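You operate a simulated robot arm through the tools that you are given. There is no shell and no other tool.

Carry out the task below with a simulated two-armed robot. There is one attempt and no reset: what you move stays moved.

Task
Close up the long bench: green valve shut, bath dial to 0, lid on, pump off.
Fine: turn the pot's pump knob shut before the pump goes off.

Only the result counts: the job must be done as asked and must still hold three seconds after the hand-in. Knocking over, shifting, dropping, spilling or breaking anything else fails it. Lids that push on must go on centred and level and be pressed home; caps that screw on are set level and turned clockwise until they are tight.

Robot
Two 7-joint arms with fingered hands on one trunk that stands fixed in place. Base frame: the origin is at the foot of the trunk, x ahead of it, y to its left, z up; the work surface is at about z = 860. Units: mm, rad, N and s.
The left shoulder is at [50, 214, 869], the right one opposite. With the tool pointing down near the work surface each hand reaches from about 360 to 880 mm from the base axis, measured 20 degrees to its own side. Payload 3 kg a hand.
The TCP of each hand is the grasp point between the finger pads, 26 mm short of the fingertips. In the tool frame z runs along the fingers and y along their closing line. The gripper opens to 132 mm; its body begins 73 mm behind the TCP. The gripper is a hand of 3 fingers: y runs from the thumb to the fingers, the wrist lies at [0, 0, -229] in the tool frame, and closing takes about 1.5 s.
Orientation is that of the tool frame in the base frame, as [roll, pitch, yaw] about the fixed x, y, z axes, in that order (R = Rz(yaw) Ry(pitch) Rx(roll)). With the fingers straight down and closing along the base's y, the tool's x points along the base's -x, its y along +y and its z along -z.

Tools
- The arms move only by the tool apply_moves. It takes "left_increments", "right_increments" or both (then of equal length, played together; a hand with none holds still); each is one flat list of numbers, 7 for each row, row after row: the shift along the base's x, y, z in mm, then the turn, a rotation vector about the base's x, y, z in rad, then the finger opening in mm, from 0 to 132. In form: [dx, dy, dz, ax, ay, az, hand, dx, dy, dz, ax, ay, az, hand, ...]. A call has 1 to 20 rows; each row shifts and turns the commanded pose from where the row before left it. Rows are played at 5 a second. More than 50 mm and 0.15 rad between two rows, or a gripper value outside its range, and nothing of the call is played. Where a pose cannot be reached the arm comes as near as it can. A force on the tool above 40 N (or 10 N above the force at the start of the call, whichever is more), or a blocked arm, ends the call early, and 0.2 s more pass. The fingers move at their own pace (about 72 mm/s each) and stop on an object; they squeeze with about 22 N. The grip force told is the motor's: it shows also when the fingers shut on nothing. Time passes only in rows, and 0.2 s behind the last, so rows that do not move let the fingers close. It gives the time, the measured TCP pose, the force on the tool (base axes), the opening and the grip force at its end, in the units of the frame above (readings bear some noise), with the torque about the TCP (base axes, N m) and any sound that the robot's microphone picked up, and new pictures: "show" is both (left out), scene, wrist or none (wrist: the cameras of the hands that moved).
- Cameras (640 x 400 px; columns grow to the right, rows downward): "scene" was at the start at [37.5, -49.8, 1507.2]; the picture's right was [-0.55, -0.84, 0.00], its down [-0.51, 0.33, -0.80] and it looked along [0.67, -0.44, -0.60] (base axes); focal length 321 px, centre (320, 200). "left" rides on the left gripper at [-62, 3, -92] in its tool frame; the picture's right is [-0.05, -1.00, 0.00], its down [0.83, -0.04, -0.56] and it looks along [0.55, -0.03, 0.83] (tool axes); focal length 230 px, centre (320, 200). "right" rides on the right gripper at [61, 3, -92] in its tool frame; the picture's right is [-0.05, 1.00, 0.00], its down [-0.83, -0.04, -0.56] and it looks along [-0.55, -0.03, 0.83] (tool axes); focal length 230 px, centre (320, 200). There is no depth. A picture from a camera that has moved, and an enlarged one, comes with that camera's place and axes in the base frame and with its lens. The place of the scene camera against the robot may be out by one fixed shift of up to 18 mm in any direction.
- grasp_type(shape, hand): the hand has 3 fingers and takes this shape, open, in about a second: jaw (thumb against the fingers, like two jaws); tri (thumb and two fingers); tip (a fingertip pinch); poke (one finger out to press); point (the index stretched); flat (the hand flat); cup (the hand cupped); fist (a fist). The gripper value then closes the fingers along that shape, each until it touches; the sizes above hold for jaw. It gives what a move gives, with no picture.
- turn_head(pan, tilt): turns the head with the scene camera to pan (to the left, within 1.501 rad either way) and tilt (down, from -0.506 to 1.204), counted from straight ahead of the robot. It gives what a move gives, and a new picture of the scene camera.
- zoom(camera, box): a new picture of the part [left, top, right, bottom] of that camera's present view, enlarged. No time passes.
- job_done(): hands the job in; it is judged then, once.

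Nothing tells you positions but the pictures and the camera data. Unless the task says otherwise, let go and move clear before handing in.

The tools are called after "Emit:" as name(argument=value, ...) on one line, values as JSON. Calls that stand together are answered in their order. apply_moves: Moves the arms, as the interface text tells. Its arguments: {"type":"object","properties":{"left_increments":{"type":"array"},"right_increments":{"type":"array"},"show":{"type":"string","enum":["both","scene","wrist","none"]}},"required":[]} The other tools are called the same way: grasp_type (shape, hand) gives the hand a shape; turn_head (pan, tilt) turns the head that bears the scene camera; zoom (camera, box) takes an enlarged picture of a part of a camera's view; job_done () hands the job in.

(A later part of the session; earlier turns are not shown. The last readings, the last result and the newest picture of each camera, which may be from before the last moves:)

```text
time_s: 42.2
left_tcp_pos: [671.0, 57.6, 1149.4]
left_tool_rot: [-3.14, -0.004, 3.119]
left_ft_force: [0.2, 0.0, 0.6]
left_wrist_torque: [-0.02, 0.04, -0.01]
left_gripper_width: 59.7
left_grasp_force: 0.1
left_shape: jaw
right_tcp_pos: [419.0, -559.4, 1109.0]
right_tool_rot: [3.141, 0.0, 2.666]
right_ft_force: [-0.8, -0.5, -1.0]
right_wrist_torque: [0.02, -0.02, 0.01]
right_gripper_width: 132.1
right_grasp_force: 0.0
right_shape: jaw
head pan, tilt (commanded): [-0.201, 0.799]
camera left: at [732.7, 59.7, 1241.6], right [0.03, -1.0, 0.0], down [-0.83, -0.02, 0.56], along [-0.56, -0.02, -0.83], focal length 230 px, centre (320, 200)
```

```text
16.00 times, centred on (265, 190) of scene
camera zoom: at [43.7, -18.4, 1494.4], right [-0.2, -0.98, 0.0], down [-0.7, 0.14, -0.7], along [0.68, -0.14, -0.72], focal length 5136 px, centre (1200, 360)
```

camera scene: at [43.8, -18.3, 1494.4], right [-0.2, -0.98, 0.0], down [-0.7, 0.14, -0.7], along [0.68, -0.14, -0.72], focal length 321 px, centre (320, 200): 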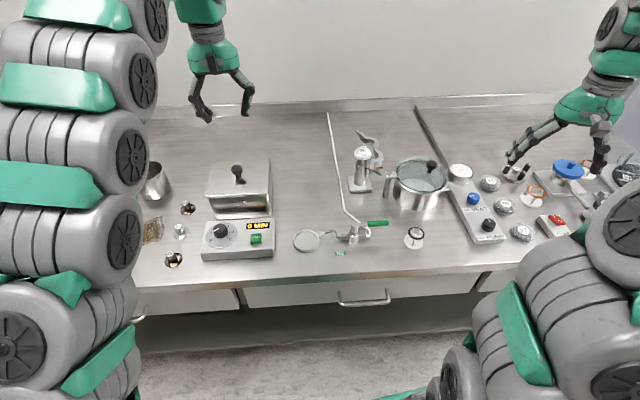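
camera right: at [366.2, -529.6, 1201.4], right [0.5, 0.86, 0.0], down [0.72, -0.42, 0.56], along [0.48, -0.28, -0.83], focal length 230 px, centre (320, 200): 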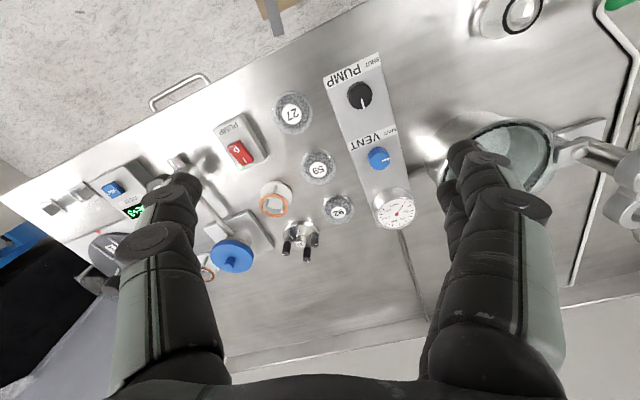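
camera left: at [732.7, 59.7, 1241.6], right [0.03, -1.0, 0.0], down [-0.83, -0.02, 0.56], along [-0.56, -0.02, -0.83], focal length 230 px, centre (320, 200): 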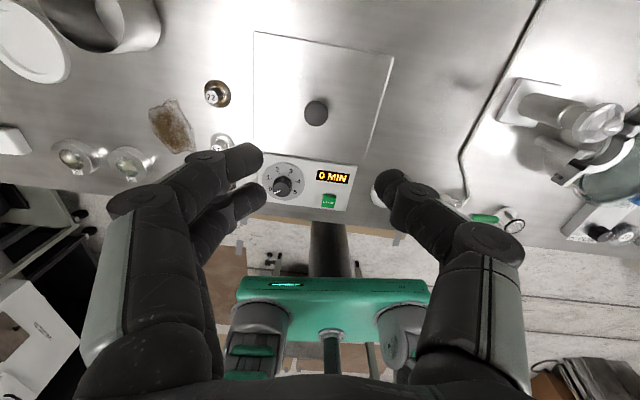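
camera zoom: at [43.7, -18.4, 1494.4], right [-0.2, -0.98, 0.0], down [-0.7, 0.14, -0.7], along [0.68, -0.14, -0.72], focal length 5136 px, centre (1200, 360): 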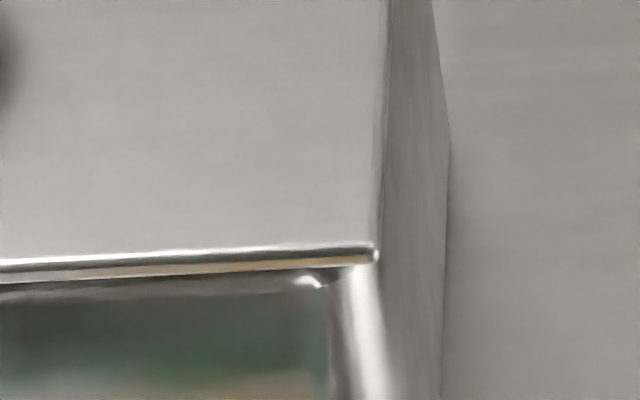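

The lid now sits level and centred on the bath. Next the green valve: I'll park the left hand high and bring the right hand, fingers closed, above the valve for a close look.

Emit:
apply_moves(left_increments=[-8, 12, 8, 0, 0, 0, 60, -8, 12, 8, 0, 0, 0, 60, -8, 12, 8, 0, 0, 0, 60, -8, 12, 8, 0, 0, 0, 60, -8, 12, 8, 0, 0, 0, 60, -8, 12, 8, 0, 0, 0, 60, -8, 12, 0, 0, 0, 0, 60, -8, 12, 0, 0, 0, 0, 60], right_increments=[5, 38, 0, 0, 0, 0.118, 30, 5, 38, 0, 0, 0, 0.118, 10, 5, 38, 0, 0, 0, 0.118, 0, 5, 38, 0, 0, 0, 0.118, 0, 10, 38, -5, 0, 0, 0, 0, 15, 38, -10, 0, 0, 0, 0, 15, 38, -10, 0, 0, 0, 0, 15, 36, -10, 0, 0, 0, 0], show="both")

Emit:
zoom(camera="right", box=[200, 60, 440, 220])

```text
time_s: 44.0
left_tcp_pos: [606.4, 156.0, 1197.1]
left_tool_rot: [-3.141, -0.001, 3.117]
left_ft_force: [0.5, 0.1, 0.5]
left_wrist_torque: [-0.03, 0.01, 0.0]
left_gripper_width: 59.7
left_grasp_force: 0.1
left_shape: jaw
right_tcp_pos: [495.1, -257.4, 1072.0]
right_tool_rot: [3.141, 0.0, 3.138]
right_ft_force: [-0.6, -0.6, -0.2]
right_wrist_torque: [0.03, 0.0, -0.02]
right_gripper_width: 0.0
right_grasp_force: 22.6
right_shape: jaw
head pan, tilt (commanded): [-0.201, 0.799]
camera scene: at [43.7, -18.4, 1494.4], right [-0.2, -0.98, 0.0], down [-0.7, 0.14, -0.7], along [0.68, -0.14, -0.72], focal length 321 px, centre (320, 200)
camera right: at [432.7, -253.5, 1165.4], right [0.05, 1.0, 0.0], down [0.83, -0.05, 0.56], along [0.56, -0.03, -0.83], focal length 230 px, centre (320, 200)
camera left: at [667.6, 157.5, 1288.4], right [0.03, -1.0, 0.0], down [-0.83, -0.02, 0.56], along [-0.56, -0.02, -0.83], focal length 230 px, centre (320, 200)
```

scene: 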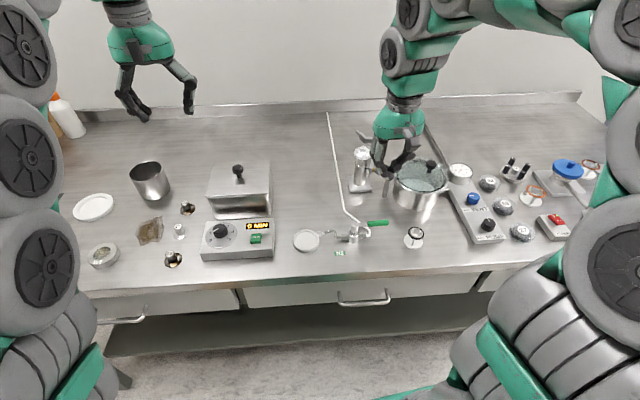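
right: 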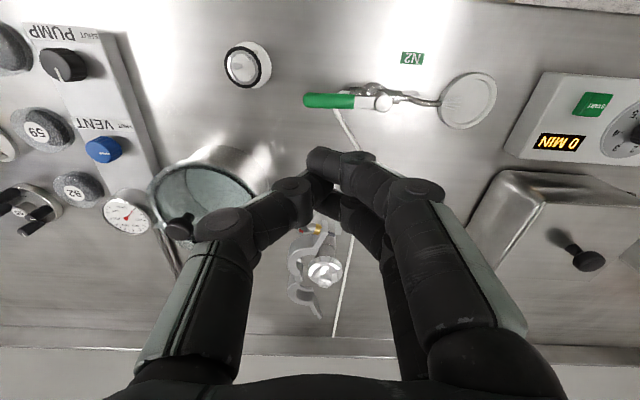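
left: 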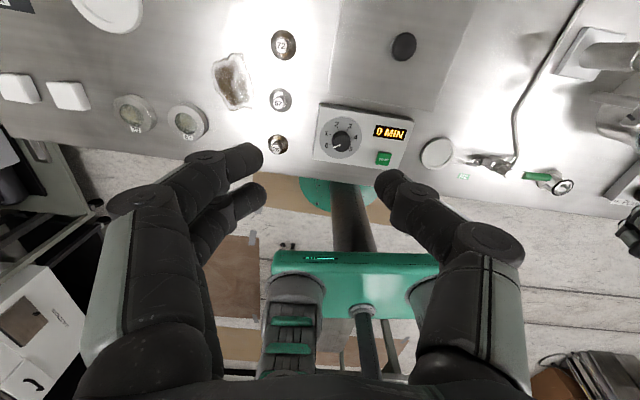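

```text
2.50 times, centred on (320, 140) of right
camera zoom: at [432.7, -253.5, 1165.4], right [0.05, 1.0, 0.0], down [0.83, -0.05, 0.56], along [0.56, -0.03, -0.83], focal length 575 px, centre (320, 350)
```

zoom: 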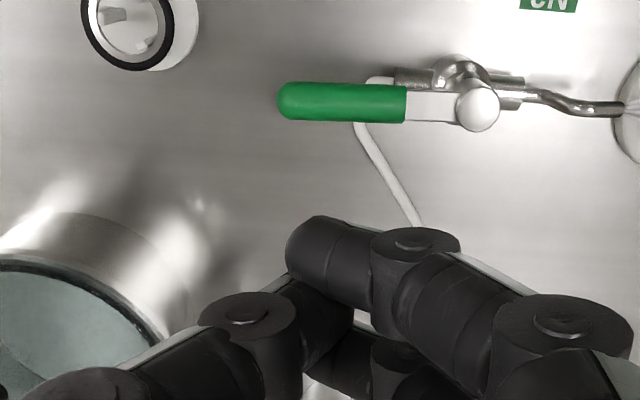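

The valve stem is at about [484,-192], and the handle runs 80 mm toward -y at z≈910, in line with the pipe (open). I'll lower the closed right fingers on the far (+x) side of the handle near its tip, ready to push it clockwise toward the robot.

Emit:
apply_moves(right_increments=[11, 0, -30, 0, 0, 0, 0, 11, 0, -35, 0, 0, 0, 0, 0, 0, -30, 0, 0, 0, 0], show="both")

Emit:
zoom(camera="right", box=[200, 80, 440, 260])

Emit:
zoom(camera="scene", box=[320, 160, 440, 260])

```text
time_s: 44.8
left_tcp_pos: [605.7, 154.6, 1197.5]
left_tool_rot: [-3.141, 0.001, 3.118]
left_ft_force: [-0.2, -2.0, 0.2]
left_wrist_torque: [-0.02, 0.05, 0.02]
left_gripper_width: 59.8
left_grasp_force: 0.0
left_shape: jaw
right_tcp_pos: [517.9, -257.3, 979.4]
right_tool_rot: [3.141, 0.003, 3.14]
right_ft_force: [0.1, -0.2, -0.1]
right_wrist_torque: [0.01, 0.02, 0.02]
right_gripper_width: 0.0
right_grasp_force: 21.6
right_shape: jaw
head pan, tilt (commanded): [-0.201, 0.799]
camera scene: at [43.8, -18.4, 1494.4], right [-0.2, -0.98, 0.0], down [-0.7, 0.14, -0.7], along [0.68, -0.14, -0.72], focal length 321 px, centre (320, 200)
camera right: at [455.5, -254.3, 1072.5], right [0.05, 1.0, 0.0], down [0.83, -0.05, 0.56], along [0.56, -0.03, -0.83], focal length 230 px, centre (320, 200)
```

scene: 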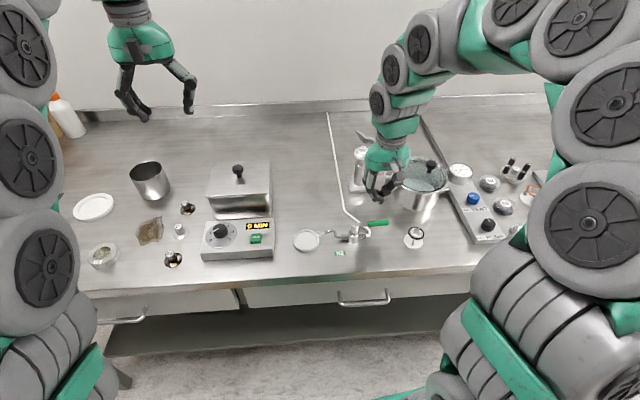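
right: 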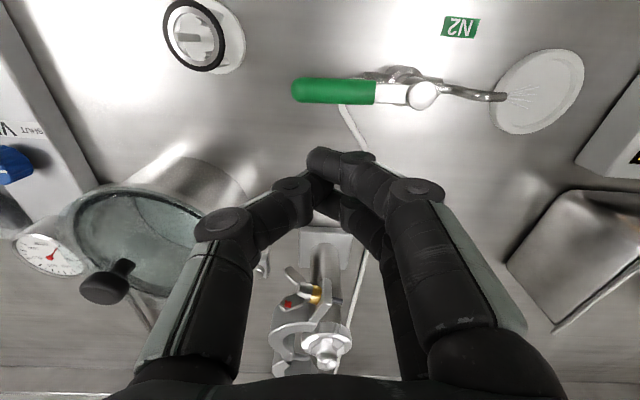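

```text
2.22 times, centred on (320, 170) of right
camera zoom: at [455.5, -254.3, 1072.5], right [0.05, 1.0, 0.0], down [0.83, -0.05, 0.56], along [0.56, -0.03, -0.83], focal length 511 px, centre (320, 267)
```

zoom: 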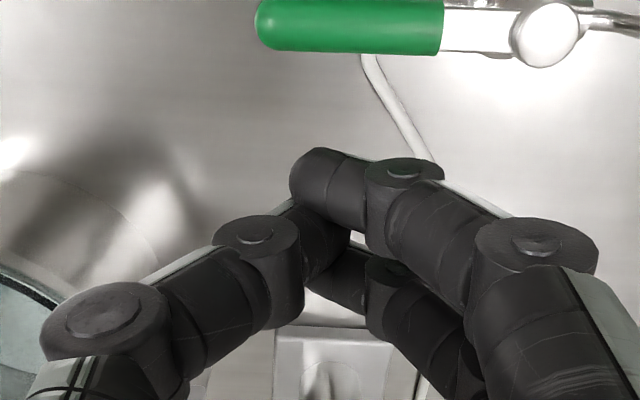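

```text
4.00 times, centred on (380, 210) of scene
camera zoom: at [43.8, -18.4, 1494.4], right [-0.2, -0.98, 0.0], down [-0.7, 0.14, -0.7], along [0.68, -0.14, -0.72], focal length 1284 px, centre (80, 160)
```

zoom: 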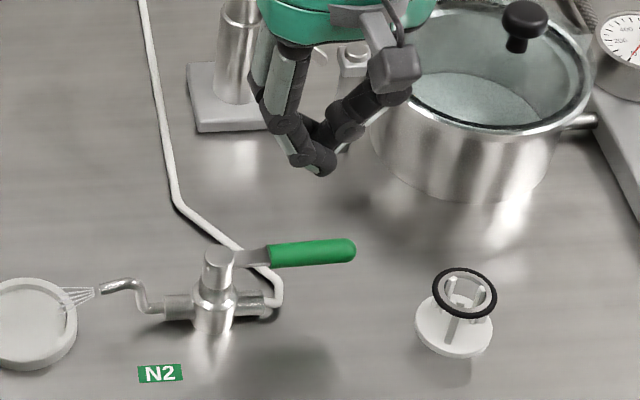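

The space beside the handle is clear (pot wall about 25 mm or more from the knuckles). I'll lower the fingertips to handle height.

Emit:
apply_moves(right_increments=[0, -2, -28, 0, 0, 0, 0, 0, -1, -26, 0, 0, 0, 0], show="both")

Emit:
zoom(camera="right", box=[200, 80, 440, 260])

Emit:
zoom(camera="scene", box=[320, 160, 440, 260])

```text
time_s: 45.4
left_tcp_pos: [606.7, 155.6, 1197.6]
left_tool_rot: [-3.142, 0.002, 3.119]
left_ft_force: [-0.6, 0.6, 0.3]
left_wrist_torque: [0.05, 0.02, 0.02]
left_gripper_width: 59.6
left_grasp_force: 0.2
left_shape: jaw
right_tcp_pos: [516.2, -260.0, 925.1]
right_tool_rot: [-3.141, -0.002, 3.138]
right_ft_force: [0.0, -0.5, 0.3]
right_wrist_torque: [0.0, 0.01, -0.01]
right_gripper_width: 0.1
right_grasp_force: 22.6
right_shape: jaw
head pan, tilt (commanded): [-0.201, 0.799]
camera scene: at [43.8, -18.4, 1494.4], right [-0.2, -0.98, 0.0], down [-0.7, 0.14, -0.7], along [0.68, -0.14, -0.72], focal length 321 px, centre (320, 200)
camera right: at [454.2, -257.9, 1017.7], right [0.05, 1.0, 0.0], down [0.83, -0.05, 0.55], along [0.55, -0.03, -0.83], focal length 230 px, centre (320, 200)
```

scene: 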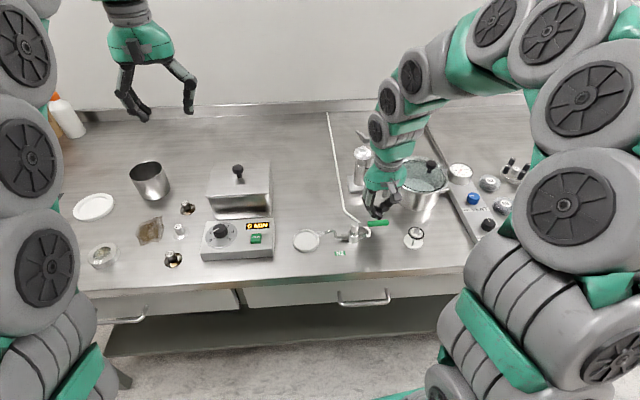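
right: 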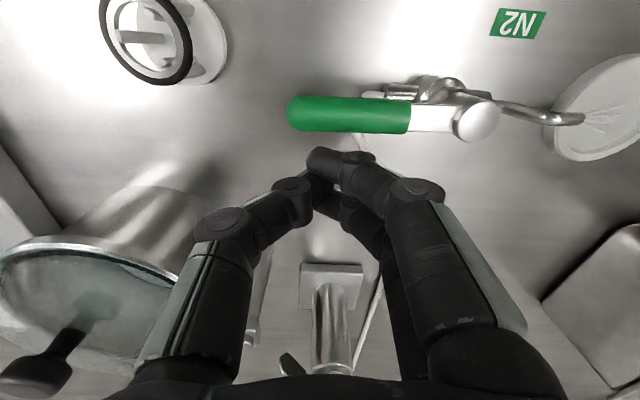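

```text
2.22 times, centred on (320, 170) of right
camera zoom: at [454.2, -257.9, 1017.7], right [0.05, 1.0, 0.0], down [0.83, -0.05, 0.55], along [0.55, -0.03, -0.83], focal length 511 px, centre (320, 267)
```

zoom: 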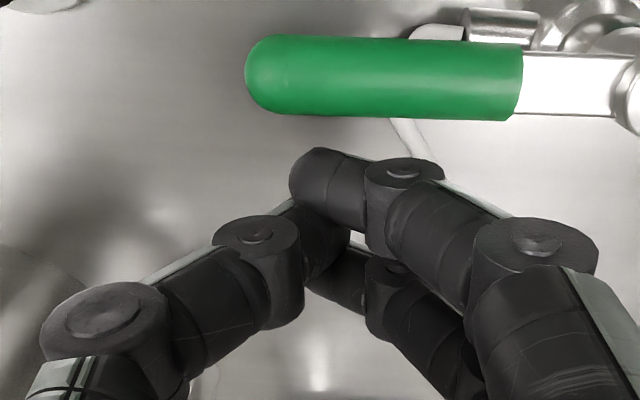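

```text
4.00 times, centred on (380, 210) of scene
camera zoom: at [43.8, -18.4, 1494.4], right [-0.2, -0.98, 0.0], down [-0.7, 0.14, -0.7], along [0.68, -0.14, -0.72], focal length 1284 px, centre (80, 160)
```

zoom: 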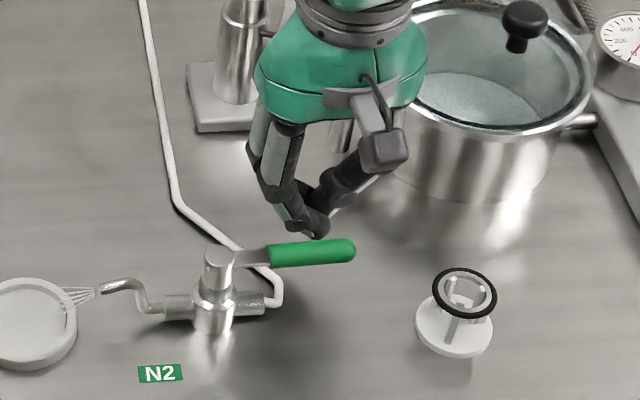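

The leading finger is about 8 mm behind the handle. I'll push it gently toward the robot and watch the force and motion.

Emit:
apply_moves(right_increments=[-8, 0.5, 0, 0, 0, 0, 0, -5, -1, 0, 0, 0, 0, 0, -5, -1, 0, 0, 0, 0, 0, -5, -0.5, 0, 0, 0, 0, 0], show="both")

Emit:
zoom(camera="scene", box=[320, 160, 440, 260])

```text
time_s: 46.4
left_tcp_pos: [606.9, 155.6, 1197.3]
left_tool_rot: [3.141, 0.001, 3.118]
left_ft_force: [-0.7, 0.2, -0.2]
left_wrist_torque: [0.02, 0.02, 0.02]
left_gripper_width: 59.3
left_grasp_force: 0.0
left_shape: jaw
right_tcp_pos: [500.2, -264.6, 928.4]
right_tool_rot: [3.139, 0.019, 3.139]
right_ft_force: [16.7, 2.0, -3.6]
right_wrist_torque: [0.02, -0.33, -0.21]
right_gripper_width: 0.0
right_grasp_force: 21.8
right_shape: jaw
head pan, tilt (commanded): [-0.201, 0.799]
stopped in row 4 (right hand): the force on the tool passed its limit at 46 N (the readings are from after the stop); the commanded pose is now the measured one
camera scene: at [44.0, -18.4, 1494.4], right [-0.2, -0.98, 0.0], down [-0.7, 0.14, -0.7], along [0.68, -0.14, -0.72], focal length 321 px, centre (320, 200)
camera right: at [437.1, -260.4, 1019.0], right [0.06, 1.0, 0.0], down [0.82, -0.05, 0.57], along [0.57, -0.03, -0.82], focal length 230 px, centre (320, 200)
```

scene: 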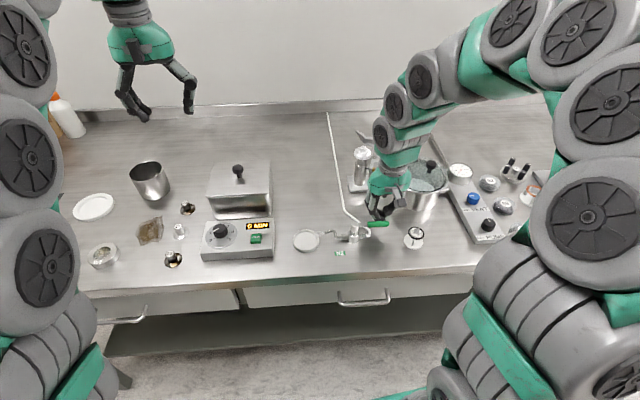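
right: 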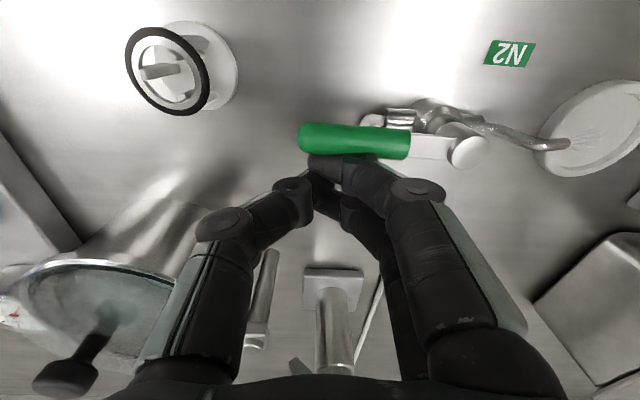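

```text
4.00 times, centred on (380, 210) of scene
camera zoom: at [44.0, -18.4, 1494.4], right [-0.2, -0.98, 0.0], down [-0.7, 0.14, -0.7], along [0.68, -0.14, -0.72], focal length 1284 px, centre (80, 160)
```

zoom: 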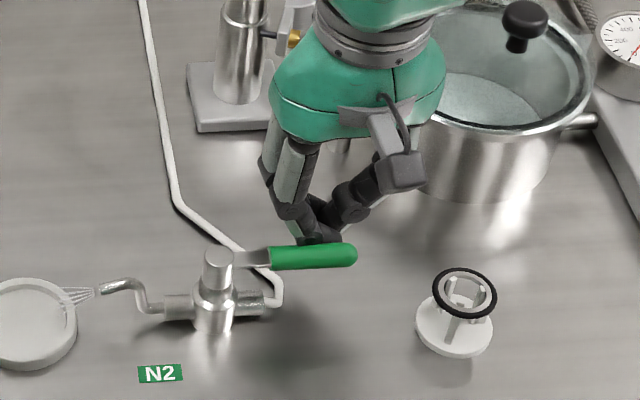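

Pushing toward the robot is blocked hard (46 N with almost no motion), so that side is the open stop; the handle must turn the other way, away from the robot. I'll back off, hop over the handle and come down on its near side.

Emit:
apply_moves(right_increments=[10, 0, 0, 0, -0.019, 0, 0, 5, 3, 25, 0, 0, 0, 0, 0, 0, 40, 0, 0, 0, 0, -30, 4, 0, 0, 0, 0, 0, -35, 4, 0, 0, 0, 0, 0, -12, 2, 0, 0, 0, 0, 0], show="wrist")

Emit:
zoom(camera="right", box=[200, 80, 440, 260])

Emit:
zoom(camera="scene", box=[320, 160, 440, 260])

```text
time_s: 47.8
left_tcp_pos: [606.9, 156.1, 1198.1]
left_tool_rot: [3.14, 0.0, 3.118]
left_ft_force: [-0.6, 0.3, -1.7]
left_wrist_torque: [0.02, -0.02, 0.0]
left_gripper_width: 59.7
left_grasp_force: 0.1
left_shape: jaw
right_tcp_pos: [436.9, -251.8, 991.6]
right_tool_rot: [-3.141, 0.031, 3.139]
right_ft_force: [0.2, 0.6, 0.8]
right_wrist_torque: [-0.03, 0.06, -0.02]
right_gripper_width: 0.1
right_grasp_force: 21.8
right_shape: jaw
head pan, tilt (commanded): [-0.201, 0.799]
camera right: at [372.6, -248.9, 1082.0], right [0.06, 1.0, 0.0], down [0.81, -0.05, 0.58], along [0.58, -0.03, -0.81], focal length 230 px, centre (320, 200)
```

right: 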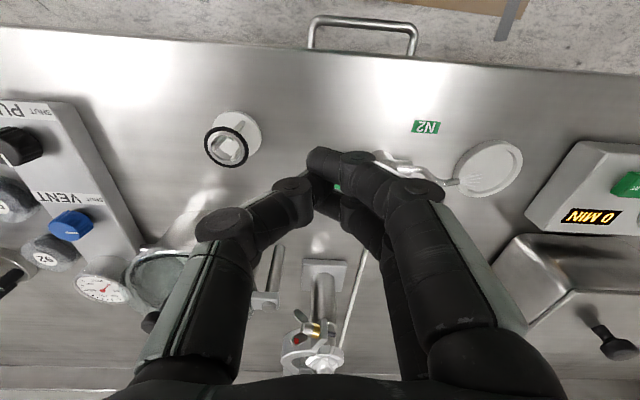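

```text
2.22 times, centred on (320, 170) of right
camera zoom: at [372.6, -248.9, 1082.0], right [0.06, 1.0, 0.0], down [0.81, -0.05, 0.58], along [0.58, -0.03, -0.81], focal length 511 px, centre (320, 267)
```

zoom: 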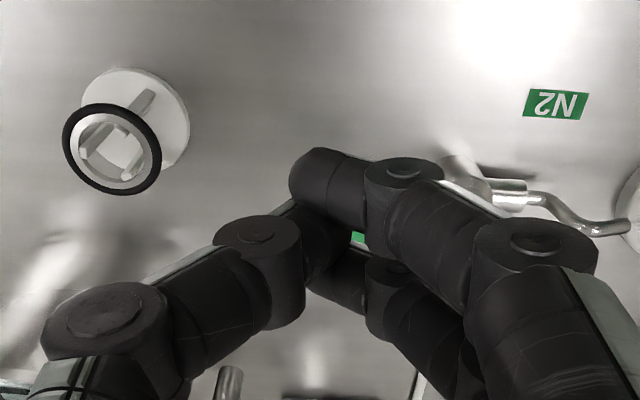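

```text
4.00 times, centred on (380, 210) of scene
camera zoom: at [43.7, -18.4, 1494.4], right [-0.2, -0.98, 0.0], down [-0.7, 0.14, -0.7], along [0.68, -0.14, -0.72], focal length 1284 px, centre (80, 160)
```

zoom: 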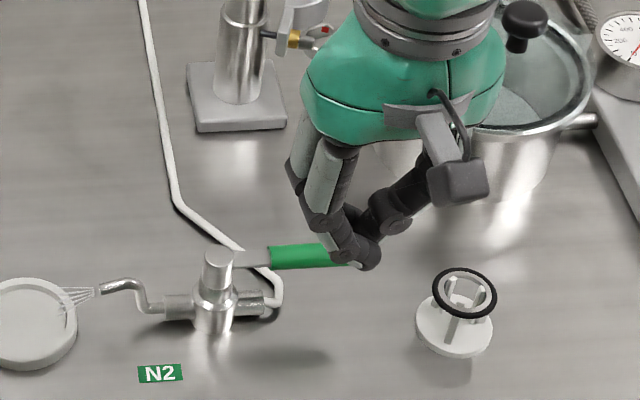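

Emit:
apply_moves(right_increments=[0, 1, -20, 0, 0.031, 0, 0, 0, 1, -22, 0, 0, 0, 0, 0, 0, -21, 0, 0, 0, 0], show="wrist")

Emit:
zoom(camera="right", box=[200, 80, 440, 260])

Emit:
zoom(camera="scene", box=[320, 160, 440, 260])

```text
time_s: 48.6
left_tcp_pos: [606.8, 156.2, 1196.5]
left_tool_rot: [-3.141, 0.0, 3.118]
left_ft_force: [0.5, 0.0, -0.2]
left_wrist_torque: [-0.03, 0.03, -0.03]
left_gripper_width: 59.6
left_grasp_force: 0.0
left_shape: jaw
right_tcp_pos: [435.3, -249.2, 928.2]
right_tool_rot: [3.141, 0.001, 3.138]
right_ft_force: [0.7, -0.1, 0.2]
right_wrist_torque: [0.01, 0.02, 0.0]
right_gripper_width: 0.0
right_grasp_force: 22.6
right_shape: jaw
head pan, tilt (commanded): [-0.201, 0.799]
camera right: at [374.4, -246.4, 1021.2], right [0.05, 1.0, 0.0], down [0.83, -0.05, 0.56], along [0.55, -0.03, -0.83], focal length 230 px, centre (320, 200)
```

right: 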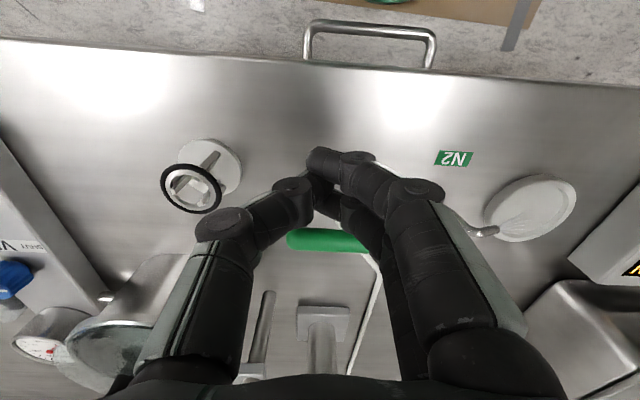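

```text
2.22 times, centred on (320, 170) of right
camera zoom: at [374.4, -246.4, 1021.2], right [0.05, 1.0, 0.0], down [0.83, -0.05, 0.56], along [0.55, -0.03, -0.83], focal length 511 px, centre (320, 267)
```

zoom: 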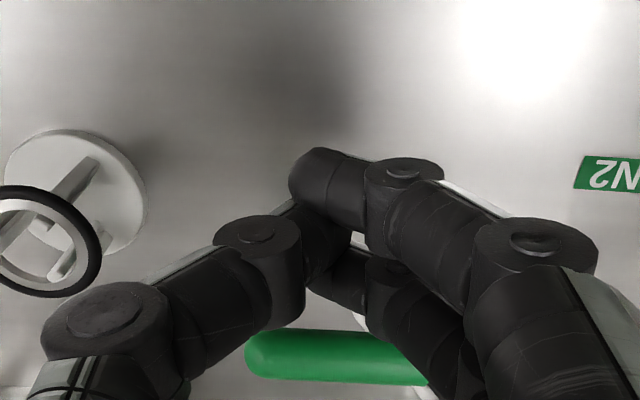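

```text
4.00 times, centred on (380, 210) of scene
camera zoom: at [43.8, -18.4, 1494.4], right [-0.2, -0.98, 0.0], down [-0.7, 0.14, -0.7], along [0.68, -0.14, -0.72], focal length 1284 px, centre (80, 160)
```

zoom: 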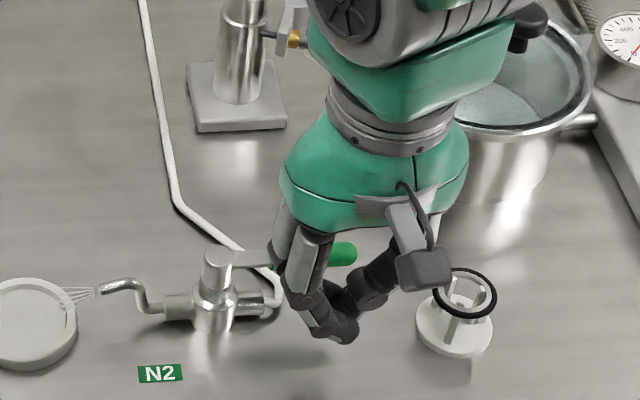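

The fingers are now on the robot side of the handle. I'll push it away (+x) gently along its arc.

Emit:
apply_moves(right_increments=[8, 0, 0, 0, 0, 0, 0, 7, 0, 0, 0, 0, 0, 0, 6, -2, 0, 0, 0, 0, 0, 6, -2, 0, 0, 0, 0, 0, 6, -1, 0, 0, 0, 0, 0, 6, -1, 0, 0, 0, 0, 0], show="both")

Emit:
zoom(camera="scene", box=[320, 160, 440, 260])

```text
time_s: 50.0
left_tcp_pos: [606.3, 155.6, 1196.9]
left_tool_rot: [-3.141, -0.001, 3.118]
left_ft_force: [-0.5, 0.3, 0.5]
left_wrist_torque: [-0.01, 0.01, 0.0]
left_gripper_width: 59.7
left_grasp_force: 0.1
left_shape: jaw
right_tcp_pos: [474.9, -253.7, 928.8]
right_tool_rot: [-3.141, 0.002, 3.138]
right_ft_force: [-1.4, -0.6, 0.9]
right_wrist_torque: [0.02, 0.01, 0.03]
right_gripper_width: 0.1
right_grasp_force: 22.1
right_shape: jaw
head pan, tilt (commanded): [-0.201, 0.799]
camera scene: at [43.7, -18.4, 1494.4], right [-0.2, -0.98, 0.0], down [-0.7, 0.14, -0.7], along [0.68, -0.14, -0.72], focal length 321 px, centre (320, 200)
camera right: at [413.4, -251.4, 1021.4], right [0.06, 1.0, 0.0], down [0.83, -0.05, 0.56], along [0.56, -0.03, -0.83], focal length 230 px, centre (320, 200)
```

scene: 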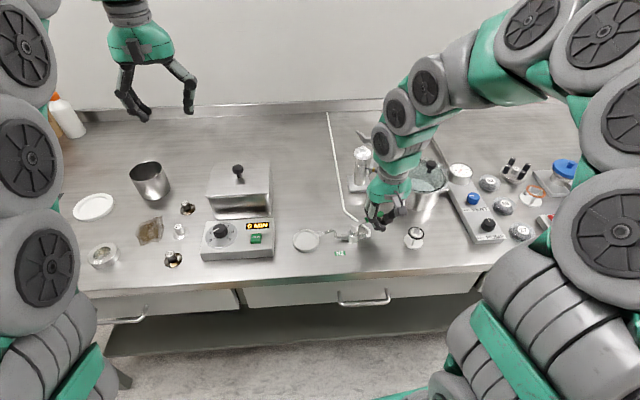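
right: 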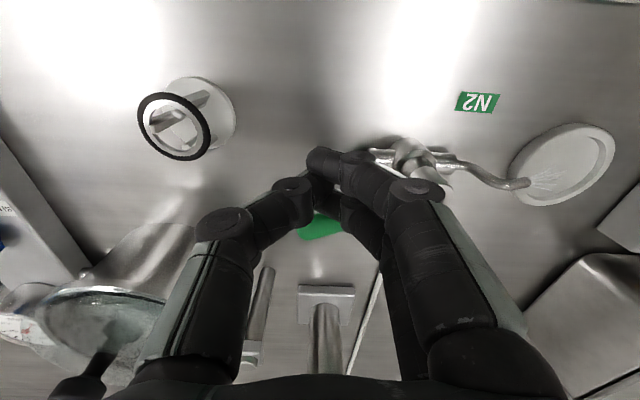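

```text
4.00 times, centred on (380, 210) of scene
camera zoom: at [43.7, -18.4, 1494.4], right [-0.2, -0.98, 0.0], down [-0.7, 0.14, -0.7], along [0.68, -0.14, -0.72], focal length 1284 px, centre (80, 160)
```

zoom: 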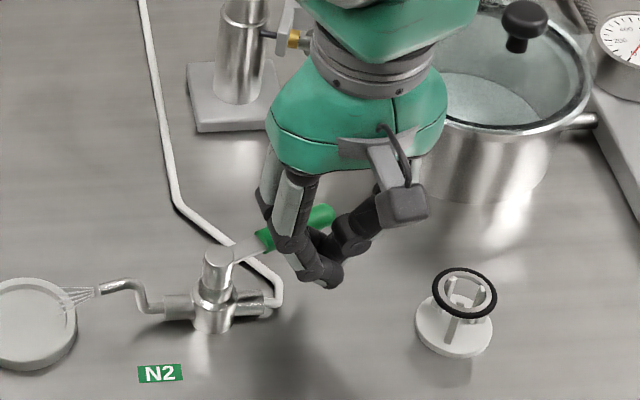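

The handle turns freely this way. I'll continue along the arc.

Emit:
apply_moves(right_increments=[6.3, -0.6, 0, 0, 0, 0, 0, 6.3, -0.6, 0, 0, 0, 0, 0, 6, 1.3, 0, 0, 0, 0, 0, 6, 1.4, 0, 0, 0, 0, 0, 5.7, 2.8, 0, 0, 0, 0, 0, 5.7, 2.8, 0, 0, 0, 0, 0], show="both")

Emit:
zoom(camera="scene", box=[320, 160, 440, 260])

```text
time_s: 51.4
left_tcp_pos: [605.3, 155.2, 1196.7]
left_tool_rot: [3.141, 0.001, 3.12]
left_ft_force: [-0.4, -0.3, -0.3]
left_wrist_torque: [-0.01, -0.01, -0.02]
left_gripper_width: 59.8
left_grasp_force: 0.0
left_shape: jaw
right_tcp_pos: [512.0, -249.0, 929.1]
right_tool_rot: [3.141, 0.001, 3.137]
right_ft_force: [0.0, 0.3, 1.3]
right_wrist_torque: [0.01, 0.01, 0.0]
right_gripper_width: 0.0
right_grasp_force: 21.7
right_shape: jaw
head pan, tilt (commanded): [-0.201, 0.799]
camera scene: at [43.7, -18.4, 1494.4], right [-0.2, -0.98, 0.0], down [-0.7, 0.14, -0.7], along [0.68, -0.14, -0.72], focal length 321 px, centre (320, 200)
camera right: at [450.1, -245.1, 1022.0], right [0.06, 1.0, 0.0], down [0.83, -0.05, 0.56], along [0.56, -0.03, -0.83], focal length 230 px, centre (320, 200)
```

scene: 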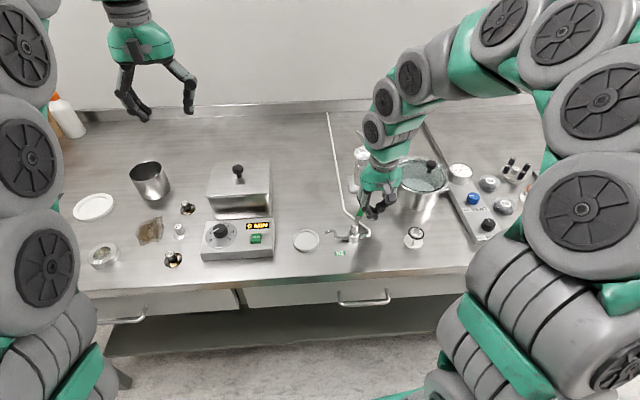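
right: 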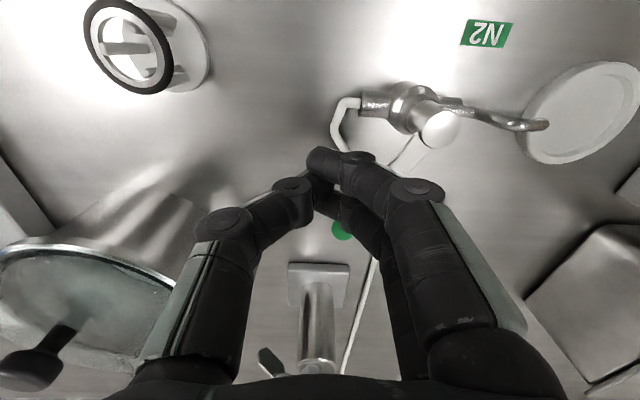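

```text
4.00 times, centred on (380, 210) of scene
camera zoom: at [43.7, -18.4, 1494.4], right [-0.2, -0.98, 0.0], down [-0.7, 0.14, -0.7], along [0.68, -0.14, -0.72], focal length 1284 px, centre (80, 160)
```

zoom: 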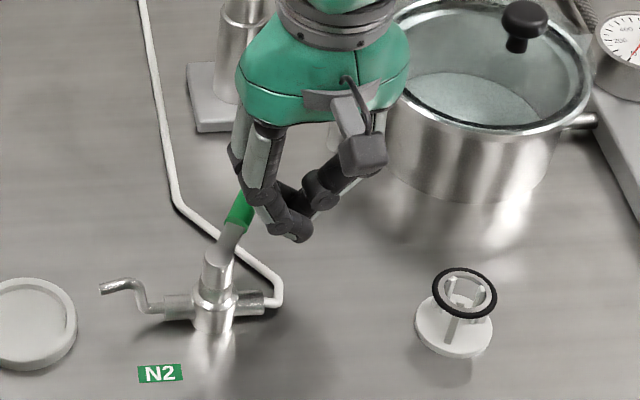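

The gas jet has already vanished; the handle is about 60° round. I'll finish the quarter turn to its stop.

Emit:
apply_moves(right_increments=[5, 4, 0, 0, 0, 0, 0, 5, 4, 0, 0, 0, 0, 0, 4, 5, 0, 0, 0, 0, 0, 4, 5, 0, 0, 0, 0, 0, 3, 5, 0, 0, 0, 0, 0, 2, 5, 0, 0, 0, 0, 0], show="both")

Emit:
zoom(camera="scene", box=[320, 160, 440, 260])

```text
time_s: 52.8
left_tcp_pos: [606.5, 155.1, 1197.2]
left_tool_rot: [3.141, 0.0, 3.118]
left_ft_force: [-0.1, -0.8, 0.6]
left_wrist_torque: [0.02, 0.02, -0.01]
left_gripper_width: 59.5
left_grasp_force: 0.0
left_shape: jaw
right_tcp_pos: [535.0, -220.0, 929.3]
right_tool_rot: [-3.141, 0.002, 3.138]
right_ft_force: [-3.7, -9.0, 8.2]
right_wrist_torque: [0.08, -0.01, 0.03]
right_gripper_width: 0.0
right_grasp_force: 21.5
right_shape: jaw
head pan, tilt (commanded): [-0.201, 0.799]
camera scene: at [43.6, -18.5, 1494.4], right [-0.2, -0.98, 0.0], down [-0.7, 0.14, -0.7], along [0.68, -0.14, -0.72], focal length 321 px, centre (320, 200)
camera right: at [473.0, -217.1, 1021.8], right [0.06, 1.0, 0.0], down [0.83, -0.05, 0.56], along [0.56, -0.03, -0.83], focal length 230 px, centre (320, 200)
```

scene: 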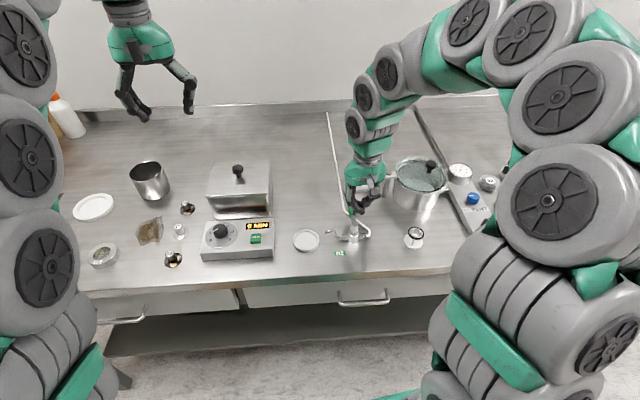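
right: 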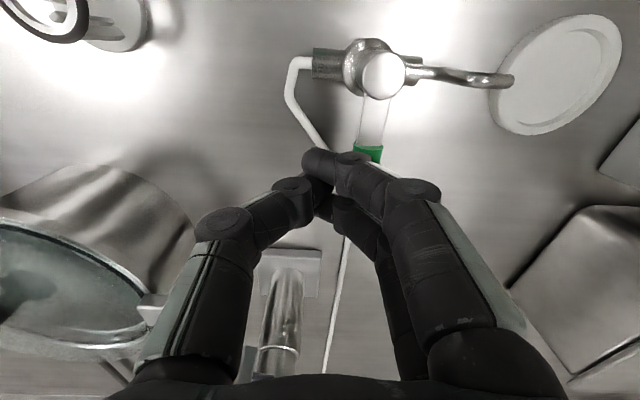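

```text
4.00 times, centred on (380, 210) of scene
camera zoom: at [43.6, -18.5, 1494.4], right [-0.2, -0.98, 0.0], down [-0.7, 0.14, -0.7], along [0.68, -0.14, -0.72], focal length 1284 px, centre (80, 160)
```

zoom: 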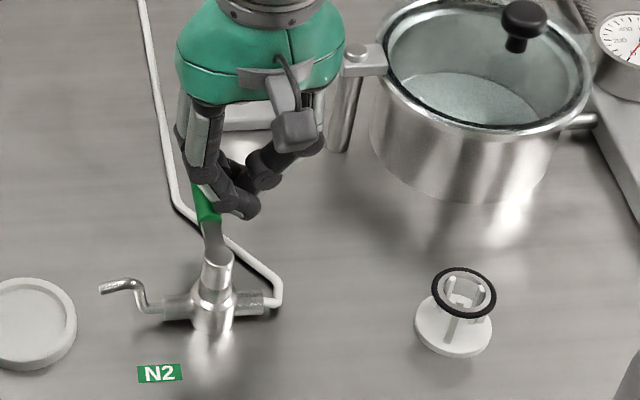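

Emit:
apply_moves(right_increments=[0, 1.5, 0, 0, 0, 0, 0, 0, 1.5, 0, 0, 0, 0, 0, 0, 0, 0, 0, 0, 0, 0], show="wrist")

Emit:
zoom(camera="right", box=[260, 20, 440, 180])

```text
time_s: 53.6
left_tcp_pos: [606.0, 155.9, 1197.4]
left_tool_rot: [-3.14, 0.0, 3.119]
left_ft_force: [-0.5, -0.5, -0.3]
left_wrist_torque: [-0.01, 0.0, -0.02]
left_gripper_width: 59.7
left_grasp_force: 0.0
left_shape: jaw
right_tcp_pos: [535.0, -216.8, 929.4]
right_tool_rot: [3.14, 0.001, 3.139]
right_ft_force: [0.9, -10.6, 13.7]
right_wrist_torque: [0.09, -0.03, -0.02]
right_gripper_width: 0.3
right_grasp_force: 22.2
right_shape: jaw
head pan, tilt (commanded): [-0.201, 0.799]
camera right: at [472.9, -213.9, 1021.7], right [0.06, 1.0, 0.0], down [0.83, -0.05, 0.56], along [0.56, -0.03, -0.83], focal length 230 px, centre (320, 200)
```

right: 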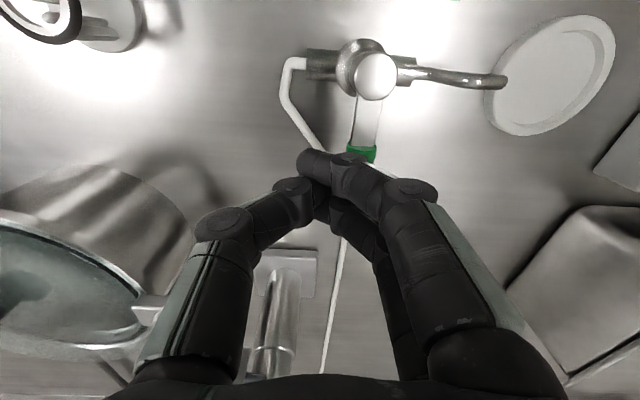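

```text
2.50 times, centred on (350, 100) of right
camera zoom: at [472.9, -213.9, 1021.7], right [0.06, 1.0, 0.0], down [0.83, -0.05, 0.56], along [0.56, -0.03, -0.83], focal length 575 px, centre (245, 450)
```

zoom: 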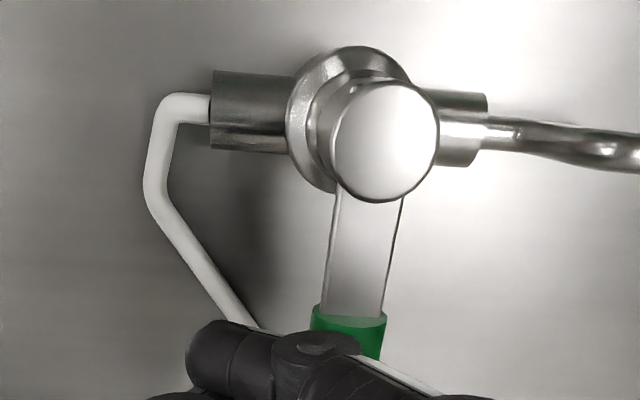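

The handle now stands square across the pipe (within about 1°) and is firm against its stop, with no jet. I'll back the fingers off and lift away.

Emit:
apply_moves(right_increments=[0, -4, 3, 0, 0, 0, 0, 0, -8, 6, 0, 0, 0, 0, -2, -6, 25, 0, 0, 0, 0, -2, -6, 40, 0, 0, 0, 0, -5, -10, 40, 0, 0, 0, 0, -10, -15, 20, 0, 0, 0, 0], show="both")

Emit:
zoom(camera="scene", box=[300, 170, 420, 270])

Emit:
zoom(camera="right", box=[300, 60, 500, 200])

```text
time_s: 55.0
left_tcp_pos: [607.7, 155.7, 1197.6]
left_tool_rot: [3.141, -0.001, 3.119]
left_ft_force: [0.5, -0.2, -0.4]
left_wrist_torque: [0.01, -0.02, 0.01]
left_gripper_width: 59.4
left_grasp_force: 0.1
left_shape: jaw
right_tcp_pos: [514.1, -264.7, 1063.2]
right_tool_rot: [3.141, 0.002, 3.141]
right_ft_force: [-0.1, -0.1, 0.3]
right_wrist_torque: [-0.02, 0.01, 0.01]
right_gripper_width: 0.0
right_grasp_force: 21.8
right_shape: jaw
head pan, tilt (commanded): [-0.201, 0.799]
camera scene: at [43.7, -18.4, 1494.4], right [-0.2, -0.98, 0.0], down [-0.7, 0.14, -0.7], along [0.68, -0.14, -0.72], focal length 321 px, centre (320, 200)
camera right: at [451.1, -261.7, 1155.9], right [0.05, 1.0, 0.0], down [0.83, -0.05, 0.56], along [0.56, -0.03, -0.83], focal length 230 px, centre (320, 200)
```

scene: 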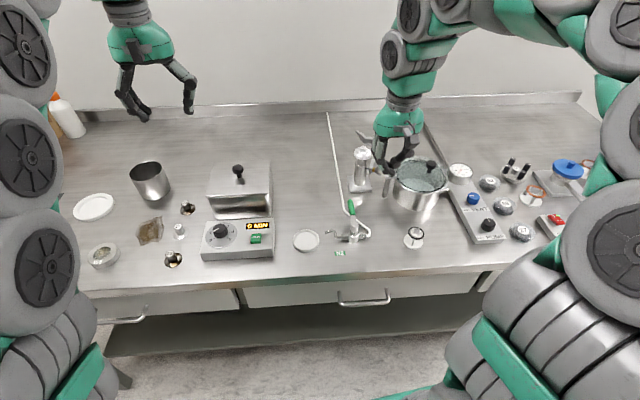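
right: 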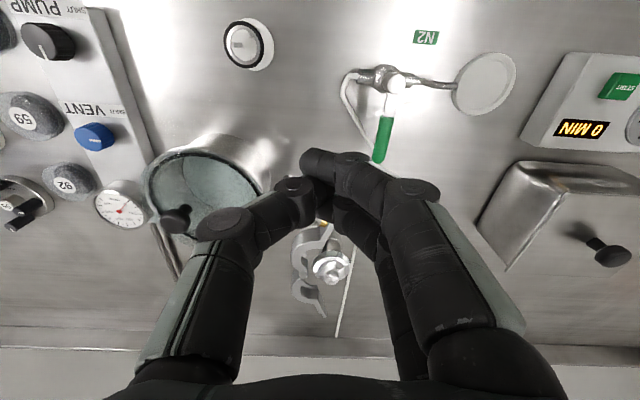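

```text
4.00 times, centred on (360, 220) of scene
camera zoom: at [43.7, -18.4, 1494.4], right [-0.2, -0.98, 0.0], down [-0.7, 0.14, -0.7], along [0.68, -0.14, -0.72], focal length 1284 px, centre (160, 120)
```

zoom: 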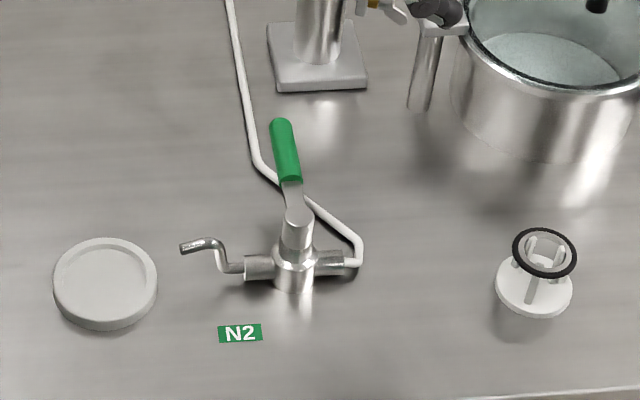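

```text
2.86 times, centred on (400, 130) of right
camera zoom: at [451.1, -261.7, 1155.9], right [0.05, 1.0, 0.0], down [0.83, -0.05, 0.56], along [0.56, -0.03, -0.83], focal length 657 px, centre (91, 400)
```

zoom: 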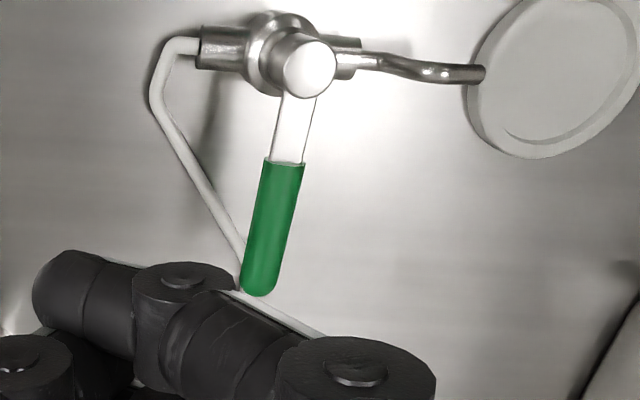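

The valve is shut: handle square to the pipe, no jet, neighbours untouched. Next the pot's PUMP knob: I'll take the right hand above it.

Emit:
apply_moves(right_increments=[-11, -30, 5, 0, 0, -0.1, 0, -11, -36, 0, 0, 0, -0.115, 0, -12, -36, 0, 0, 0, -0.115, 20, -12, -36, -10, 0, 0, -0.115, 40, -12, -36, -15, 0, 0, -0.115, 60, -12, -36, -15, 0, 0, -0.115, 60, -12, -36, -18, 0, 0, -0.115, 60], show="both")

Emit:
zoom(camera="right", box=[200, 40, 440, 240])

```text
time_s: 56.6
left_tcp_pos: [606.3, 156.0, 1196.4]
left_tool_rot: [3.142, -0.001, 3.119]
left_ft_force: [-0.5, -0.2, 0.2]
left_wrist_torque: [-0.01, -0.02, -0.03]
left_gripper_width: 59.4
left_grasp_force: 0.0
left_shape: jaw
right_tcp_pos: [432.9, -512.9, 1011.2]
right_tool_rot: [3.14, 0.003, 2.347]
right_ft_force: [0.6, 0.9, 0.4]
right_wrist_torque: [0.02, 0.03, 0.01]
right_gripper_width: 59.4
right_grasp_force: 0.0
right_shape: jaw
head pan, tilt (commanded): [-0.201, 0.799]
camera scene: at [43.8, -18.4, 1494.4], right [-0.2, -0.98, 0.0], down [-0.7, 0.14, -0.7], along [0.68, -0.14, -0.72], focal length 321 px, centre (320, 200)
camera right: at [393.0, -466.8, 1103.3], right [0.75, 0.66, 0.0], down [0.55, -0.62, 0.56], along [0.37, -0.42, -0.83], focal length 230 px, centre (320, 200)
```

scene: 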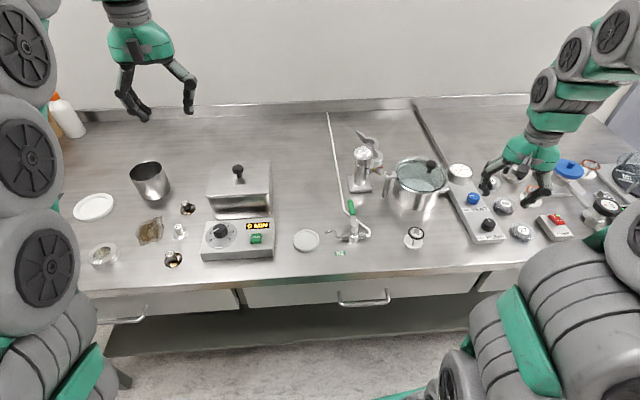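
right: 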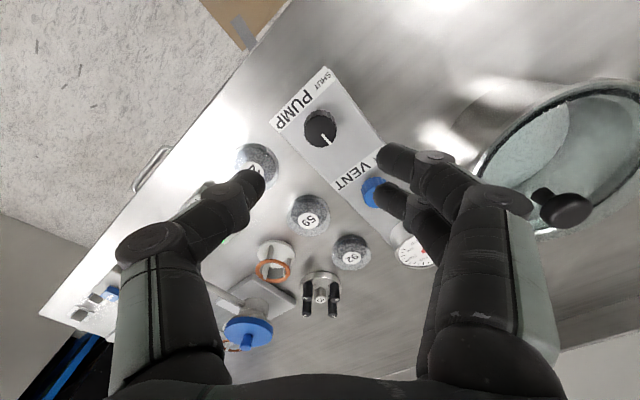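

```text
2.00 times, centred on (320, 140) of right
camera zoom: at [393.0, -466.8, 1103.3], right [0.75, 0.66, 0.0], down [0.55, -0.62, 0.56], along [0.37, -0.42, -0.83], focal length 460 px, centre (320, 320)
```

zoom: 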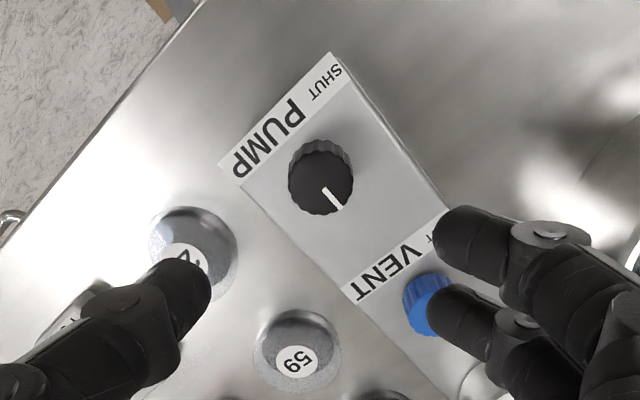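

Emit:
apply_moves(right_increments=[0.7, 0.1, -25, 0, 0, 0, 60, 0.7, 0.1, -26, 0, 0, 0, 60], show="wrist")

Emit:
zoom(camera="right", box=[220, 60, 420, 230])

Emit:
zoom(camera="scene", box=[430, 140, 580, 260])

```text
time_s: 57.2
left_tcp_pos: [605.9, 155.4, 1198.0]
left_tool_rot: [-3.14, -0.001, 3.118]
left_ft_force: [-1.0, -0.5, 0.5]
left_wrist_torque: [0.01, -0.01, -0.05]
left_gripper_width: 59.4
left_grasp_force: 0.0
left_shape: jaw
right_tcp_pos: [436.1, -512.1, 960.1]
right_tool_rot: [-3.141, 0.002, 2.347]
right_ft_force: [0.8, 1.0, -0.5]
right_wrist_torque: [0.02, 0.0, 0.01]
right_gripper_width: 59.6
right_grasp_force: 0.0
right_shape: jaw
head pan, tilt (commanded): [-0.201, 0.799]
camera right: at [394.6, -465.6, 1051.8], right [0.75, 0.66, 0.0], down [0.55, -0.62, 0.56], along [0.37, -0.42, -0.83], focal length 230 px, centre (320, 200)
```

right: 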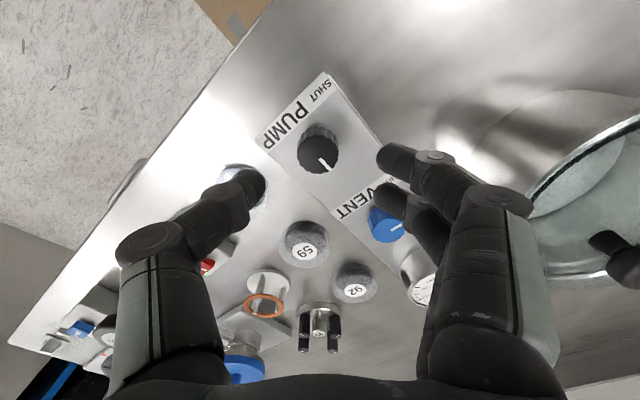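

```text
2.35 times, centred on (320, 145) of right
camera zoom: at [394.6, -465.6, 1051.8], right [0.75, 0.66, 0.0], down [0.55, -0.62, 0.56], along [0.37, -0.42, -0.83], focal length 541 px, centre (320, 329)
```

zoom: 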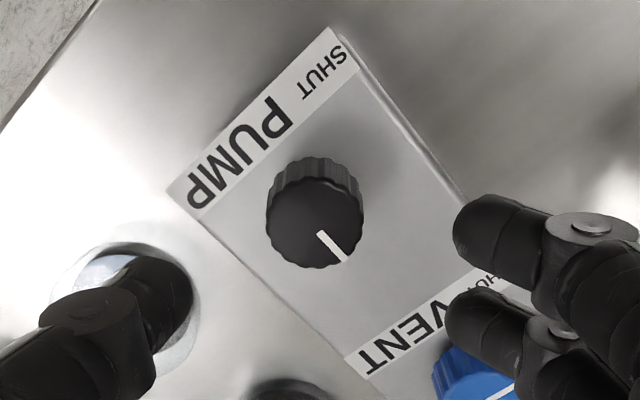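

```text
3.33 times, centred on (505, 200) of scene
camera zoom: at [43.8, -18.4, 1494.4], right [-0.2, -0.98, 0.0], down [-0.7, 0.14, -0.7], along [0.68, -0.14, -0.72], focal length 1070 px, centre (-297, 200)
```

zoom: 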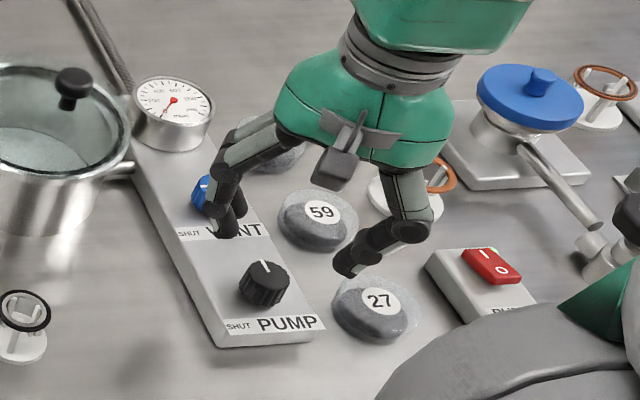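

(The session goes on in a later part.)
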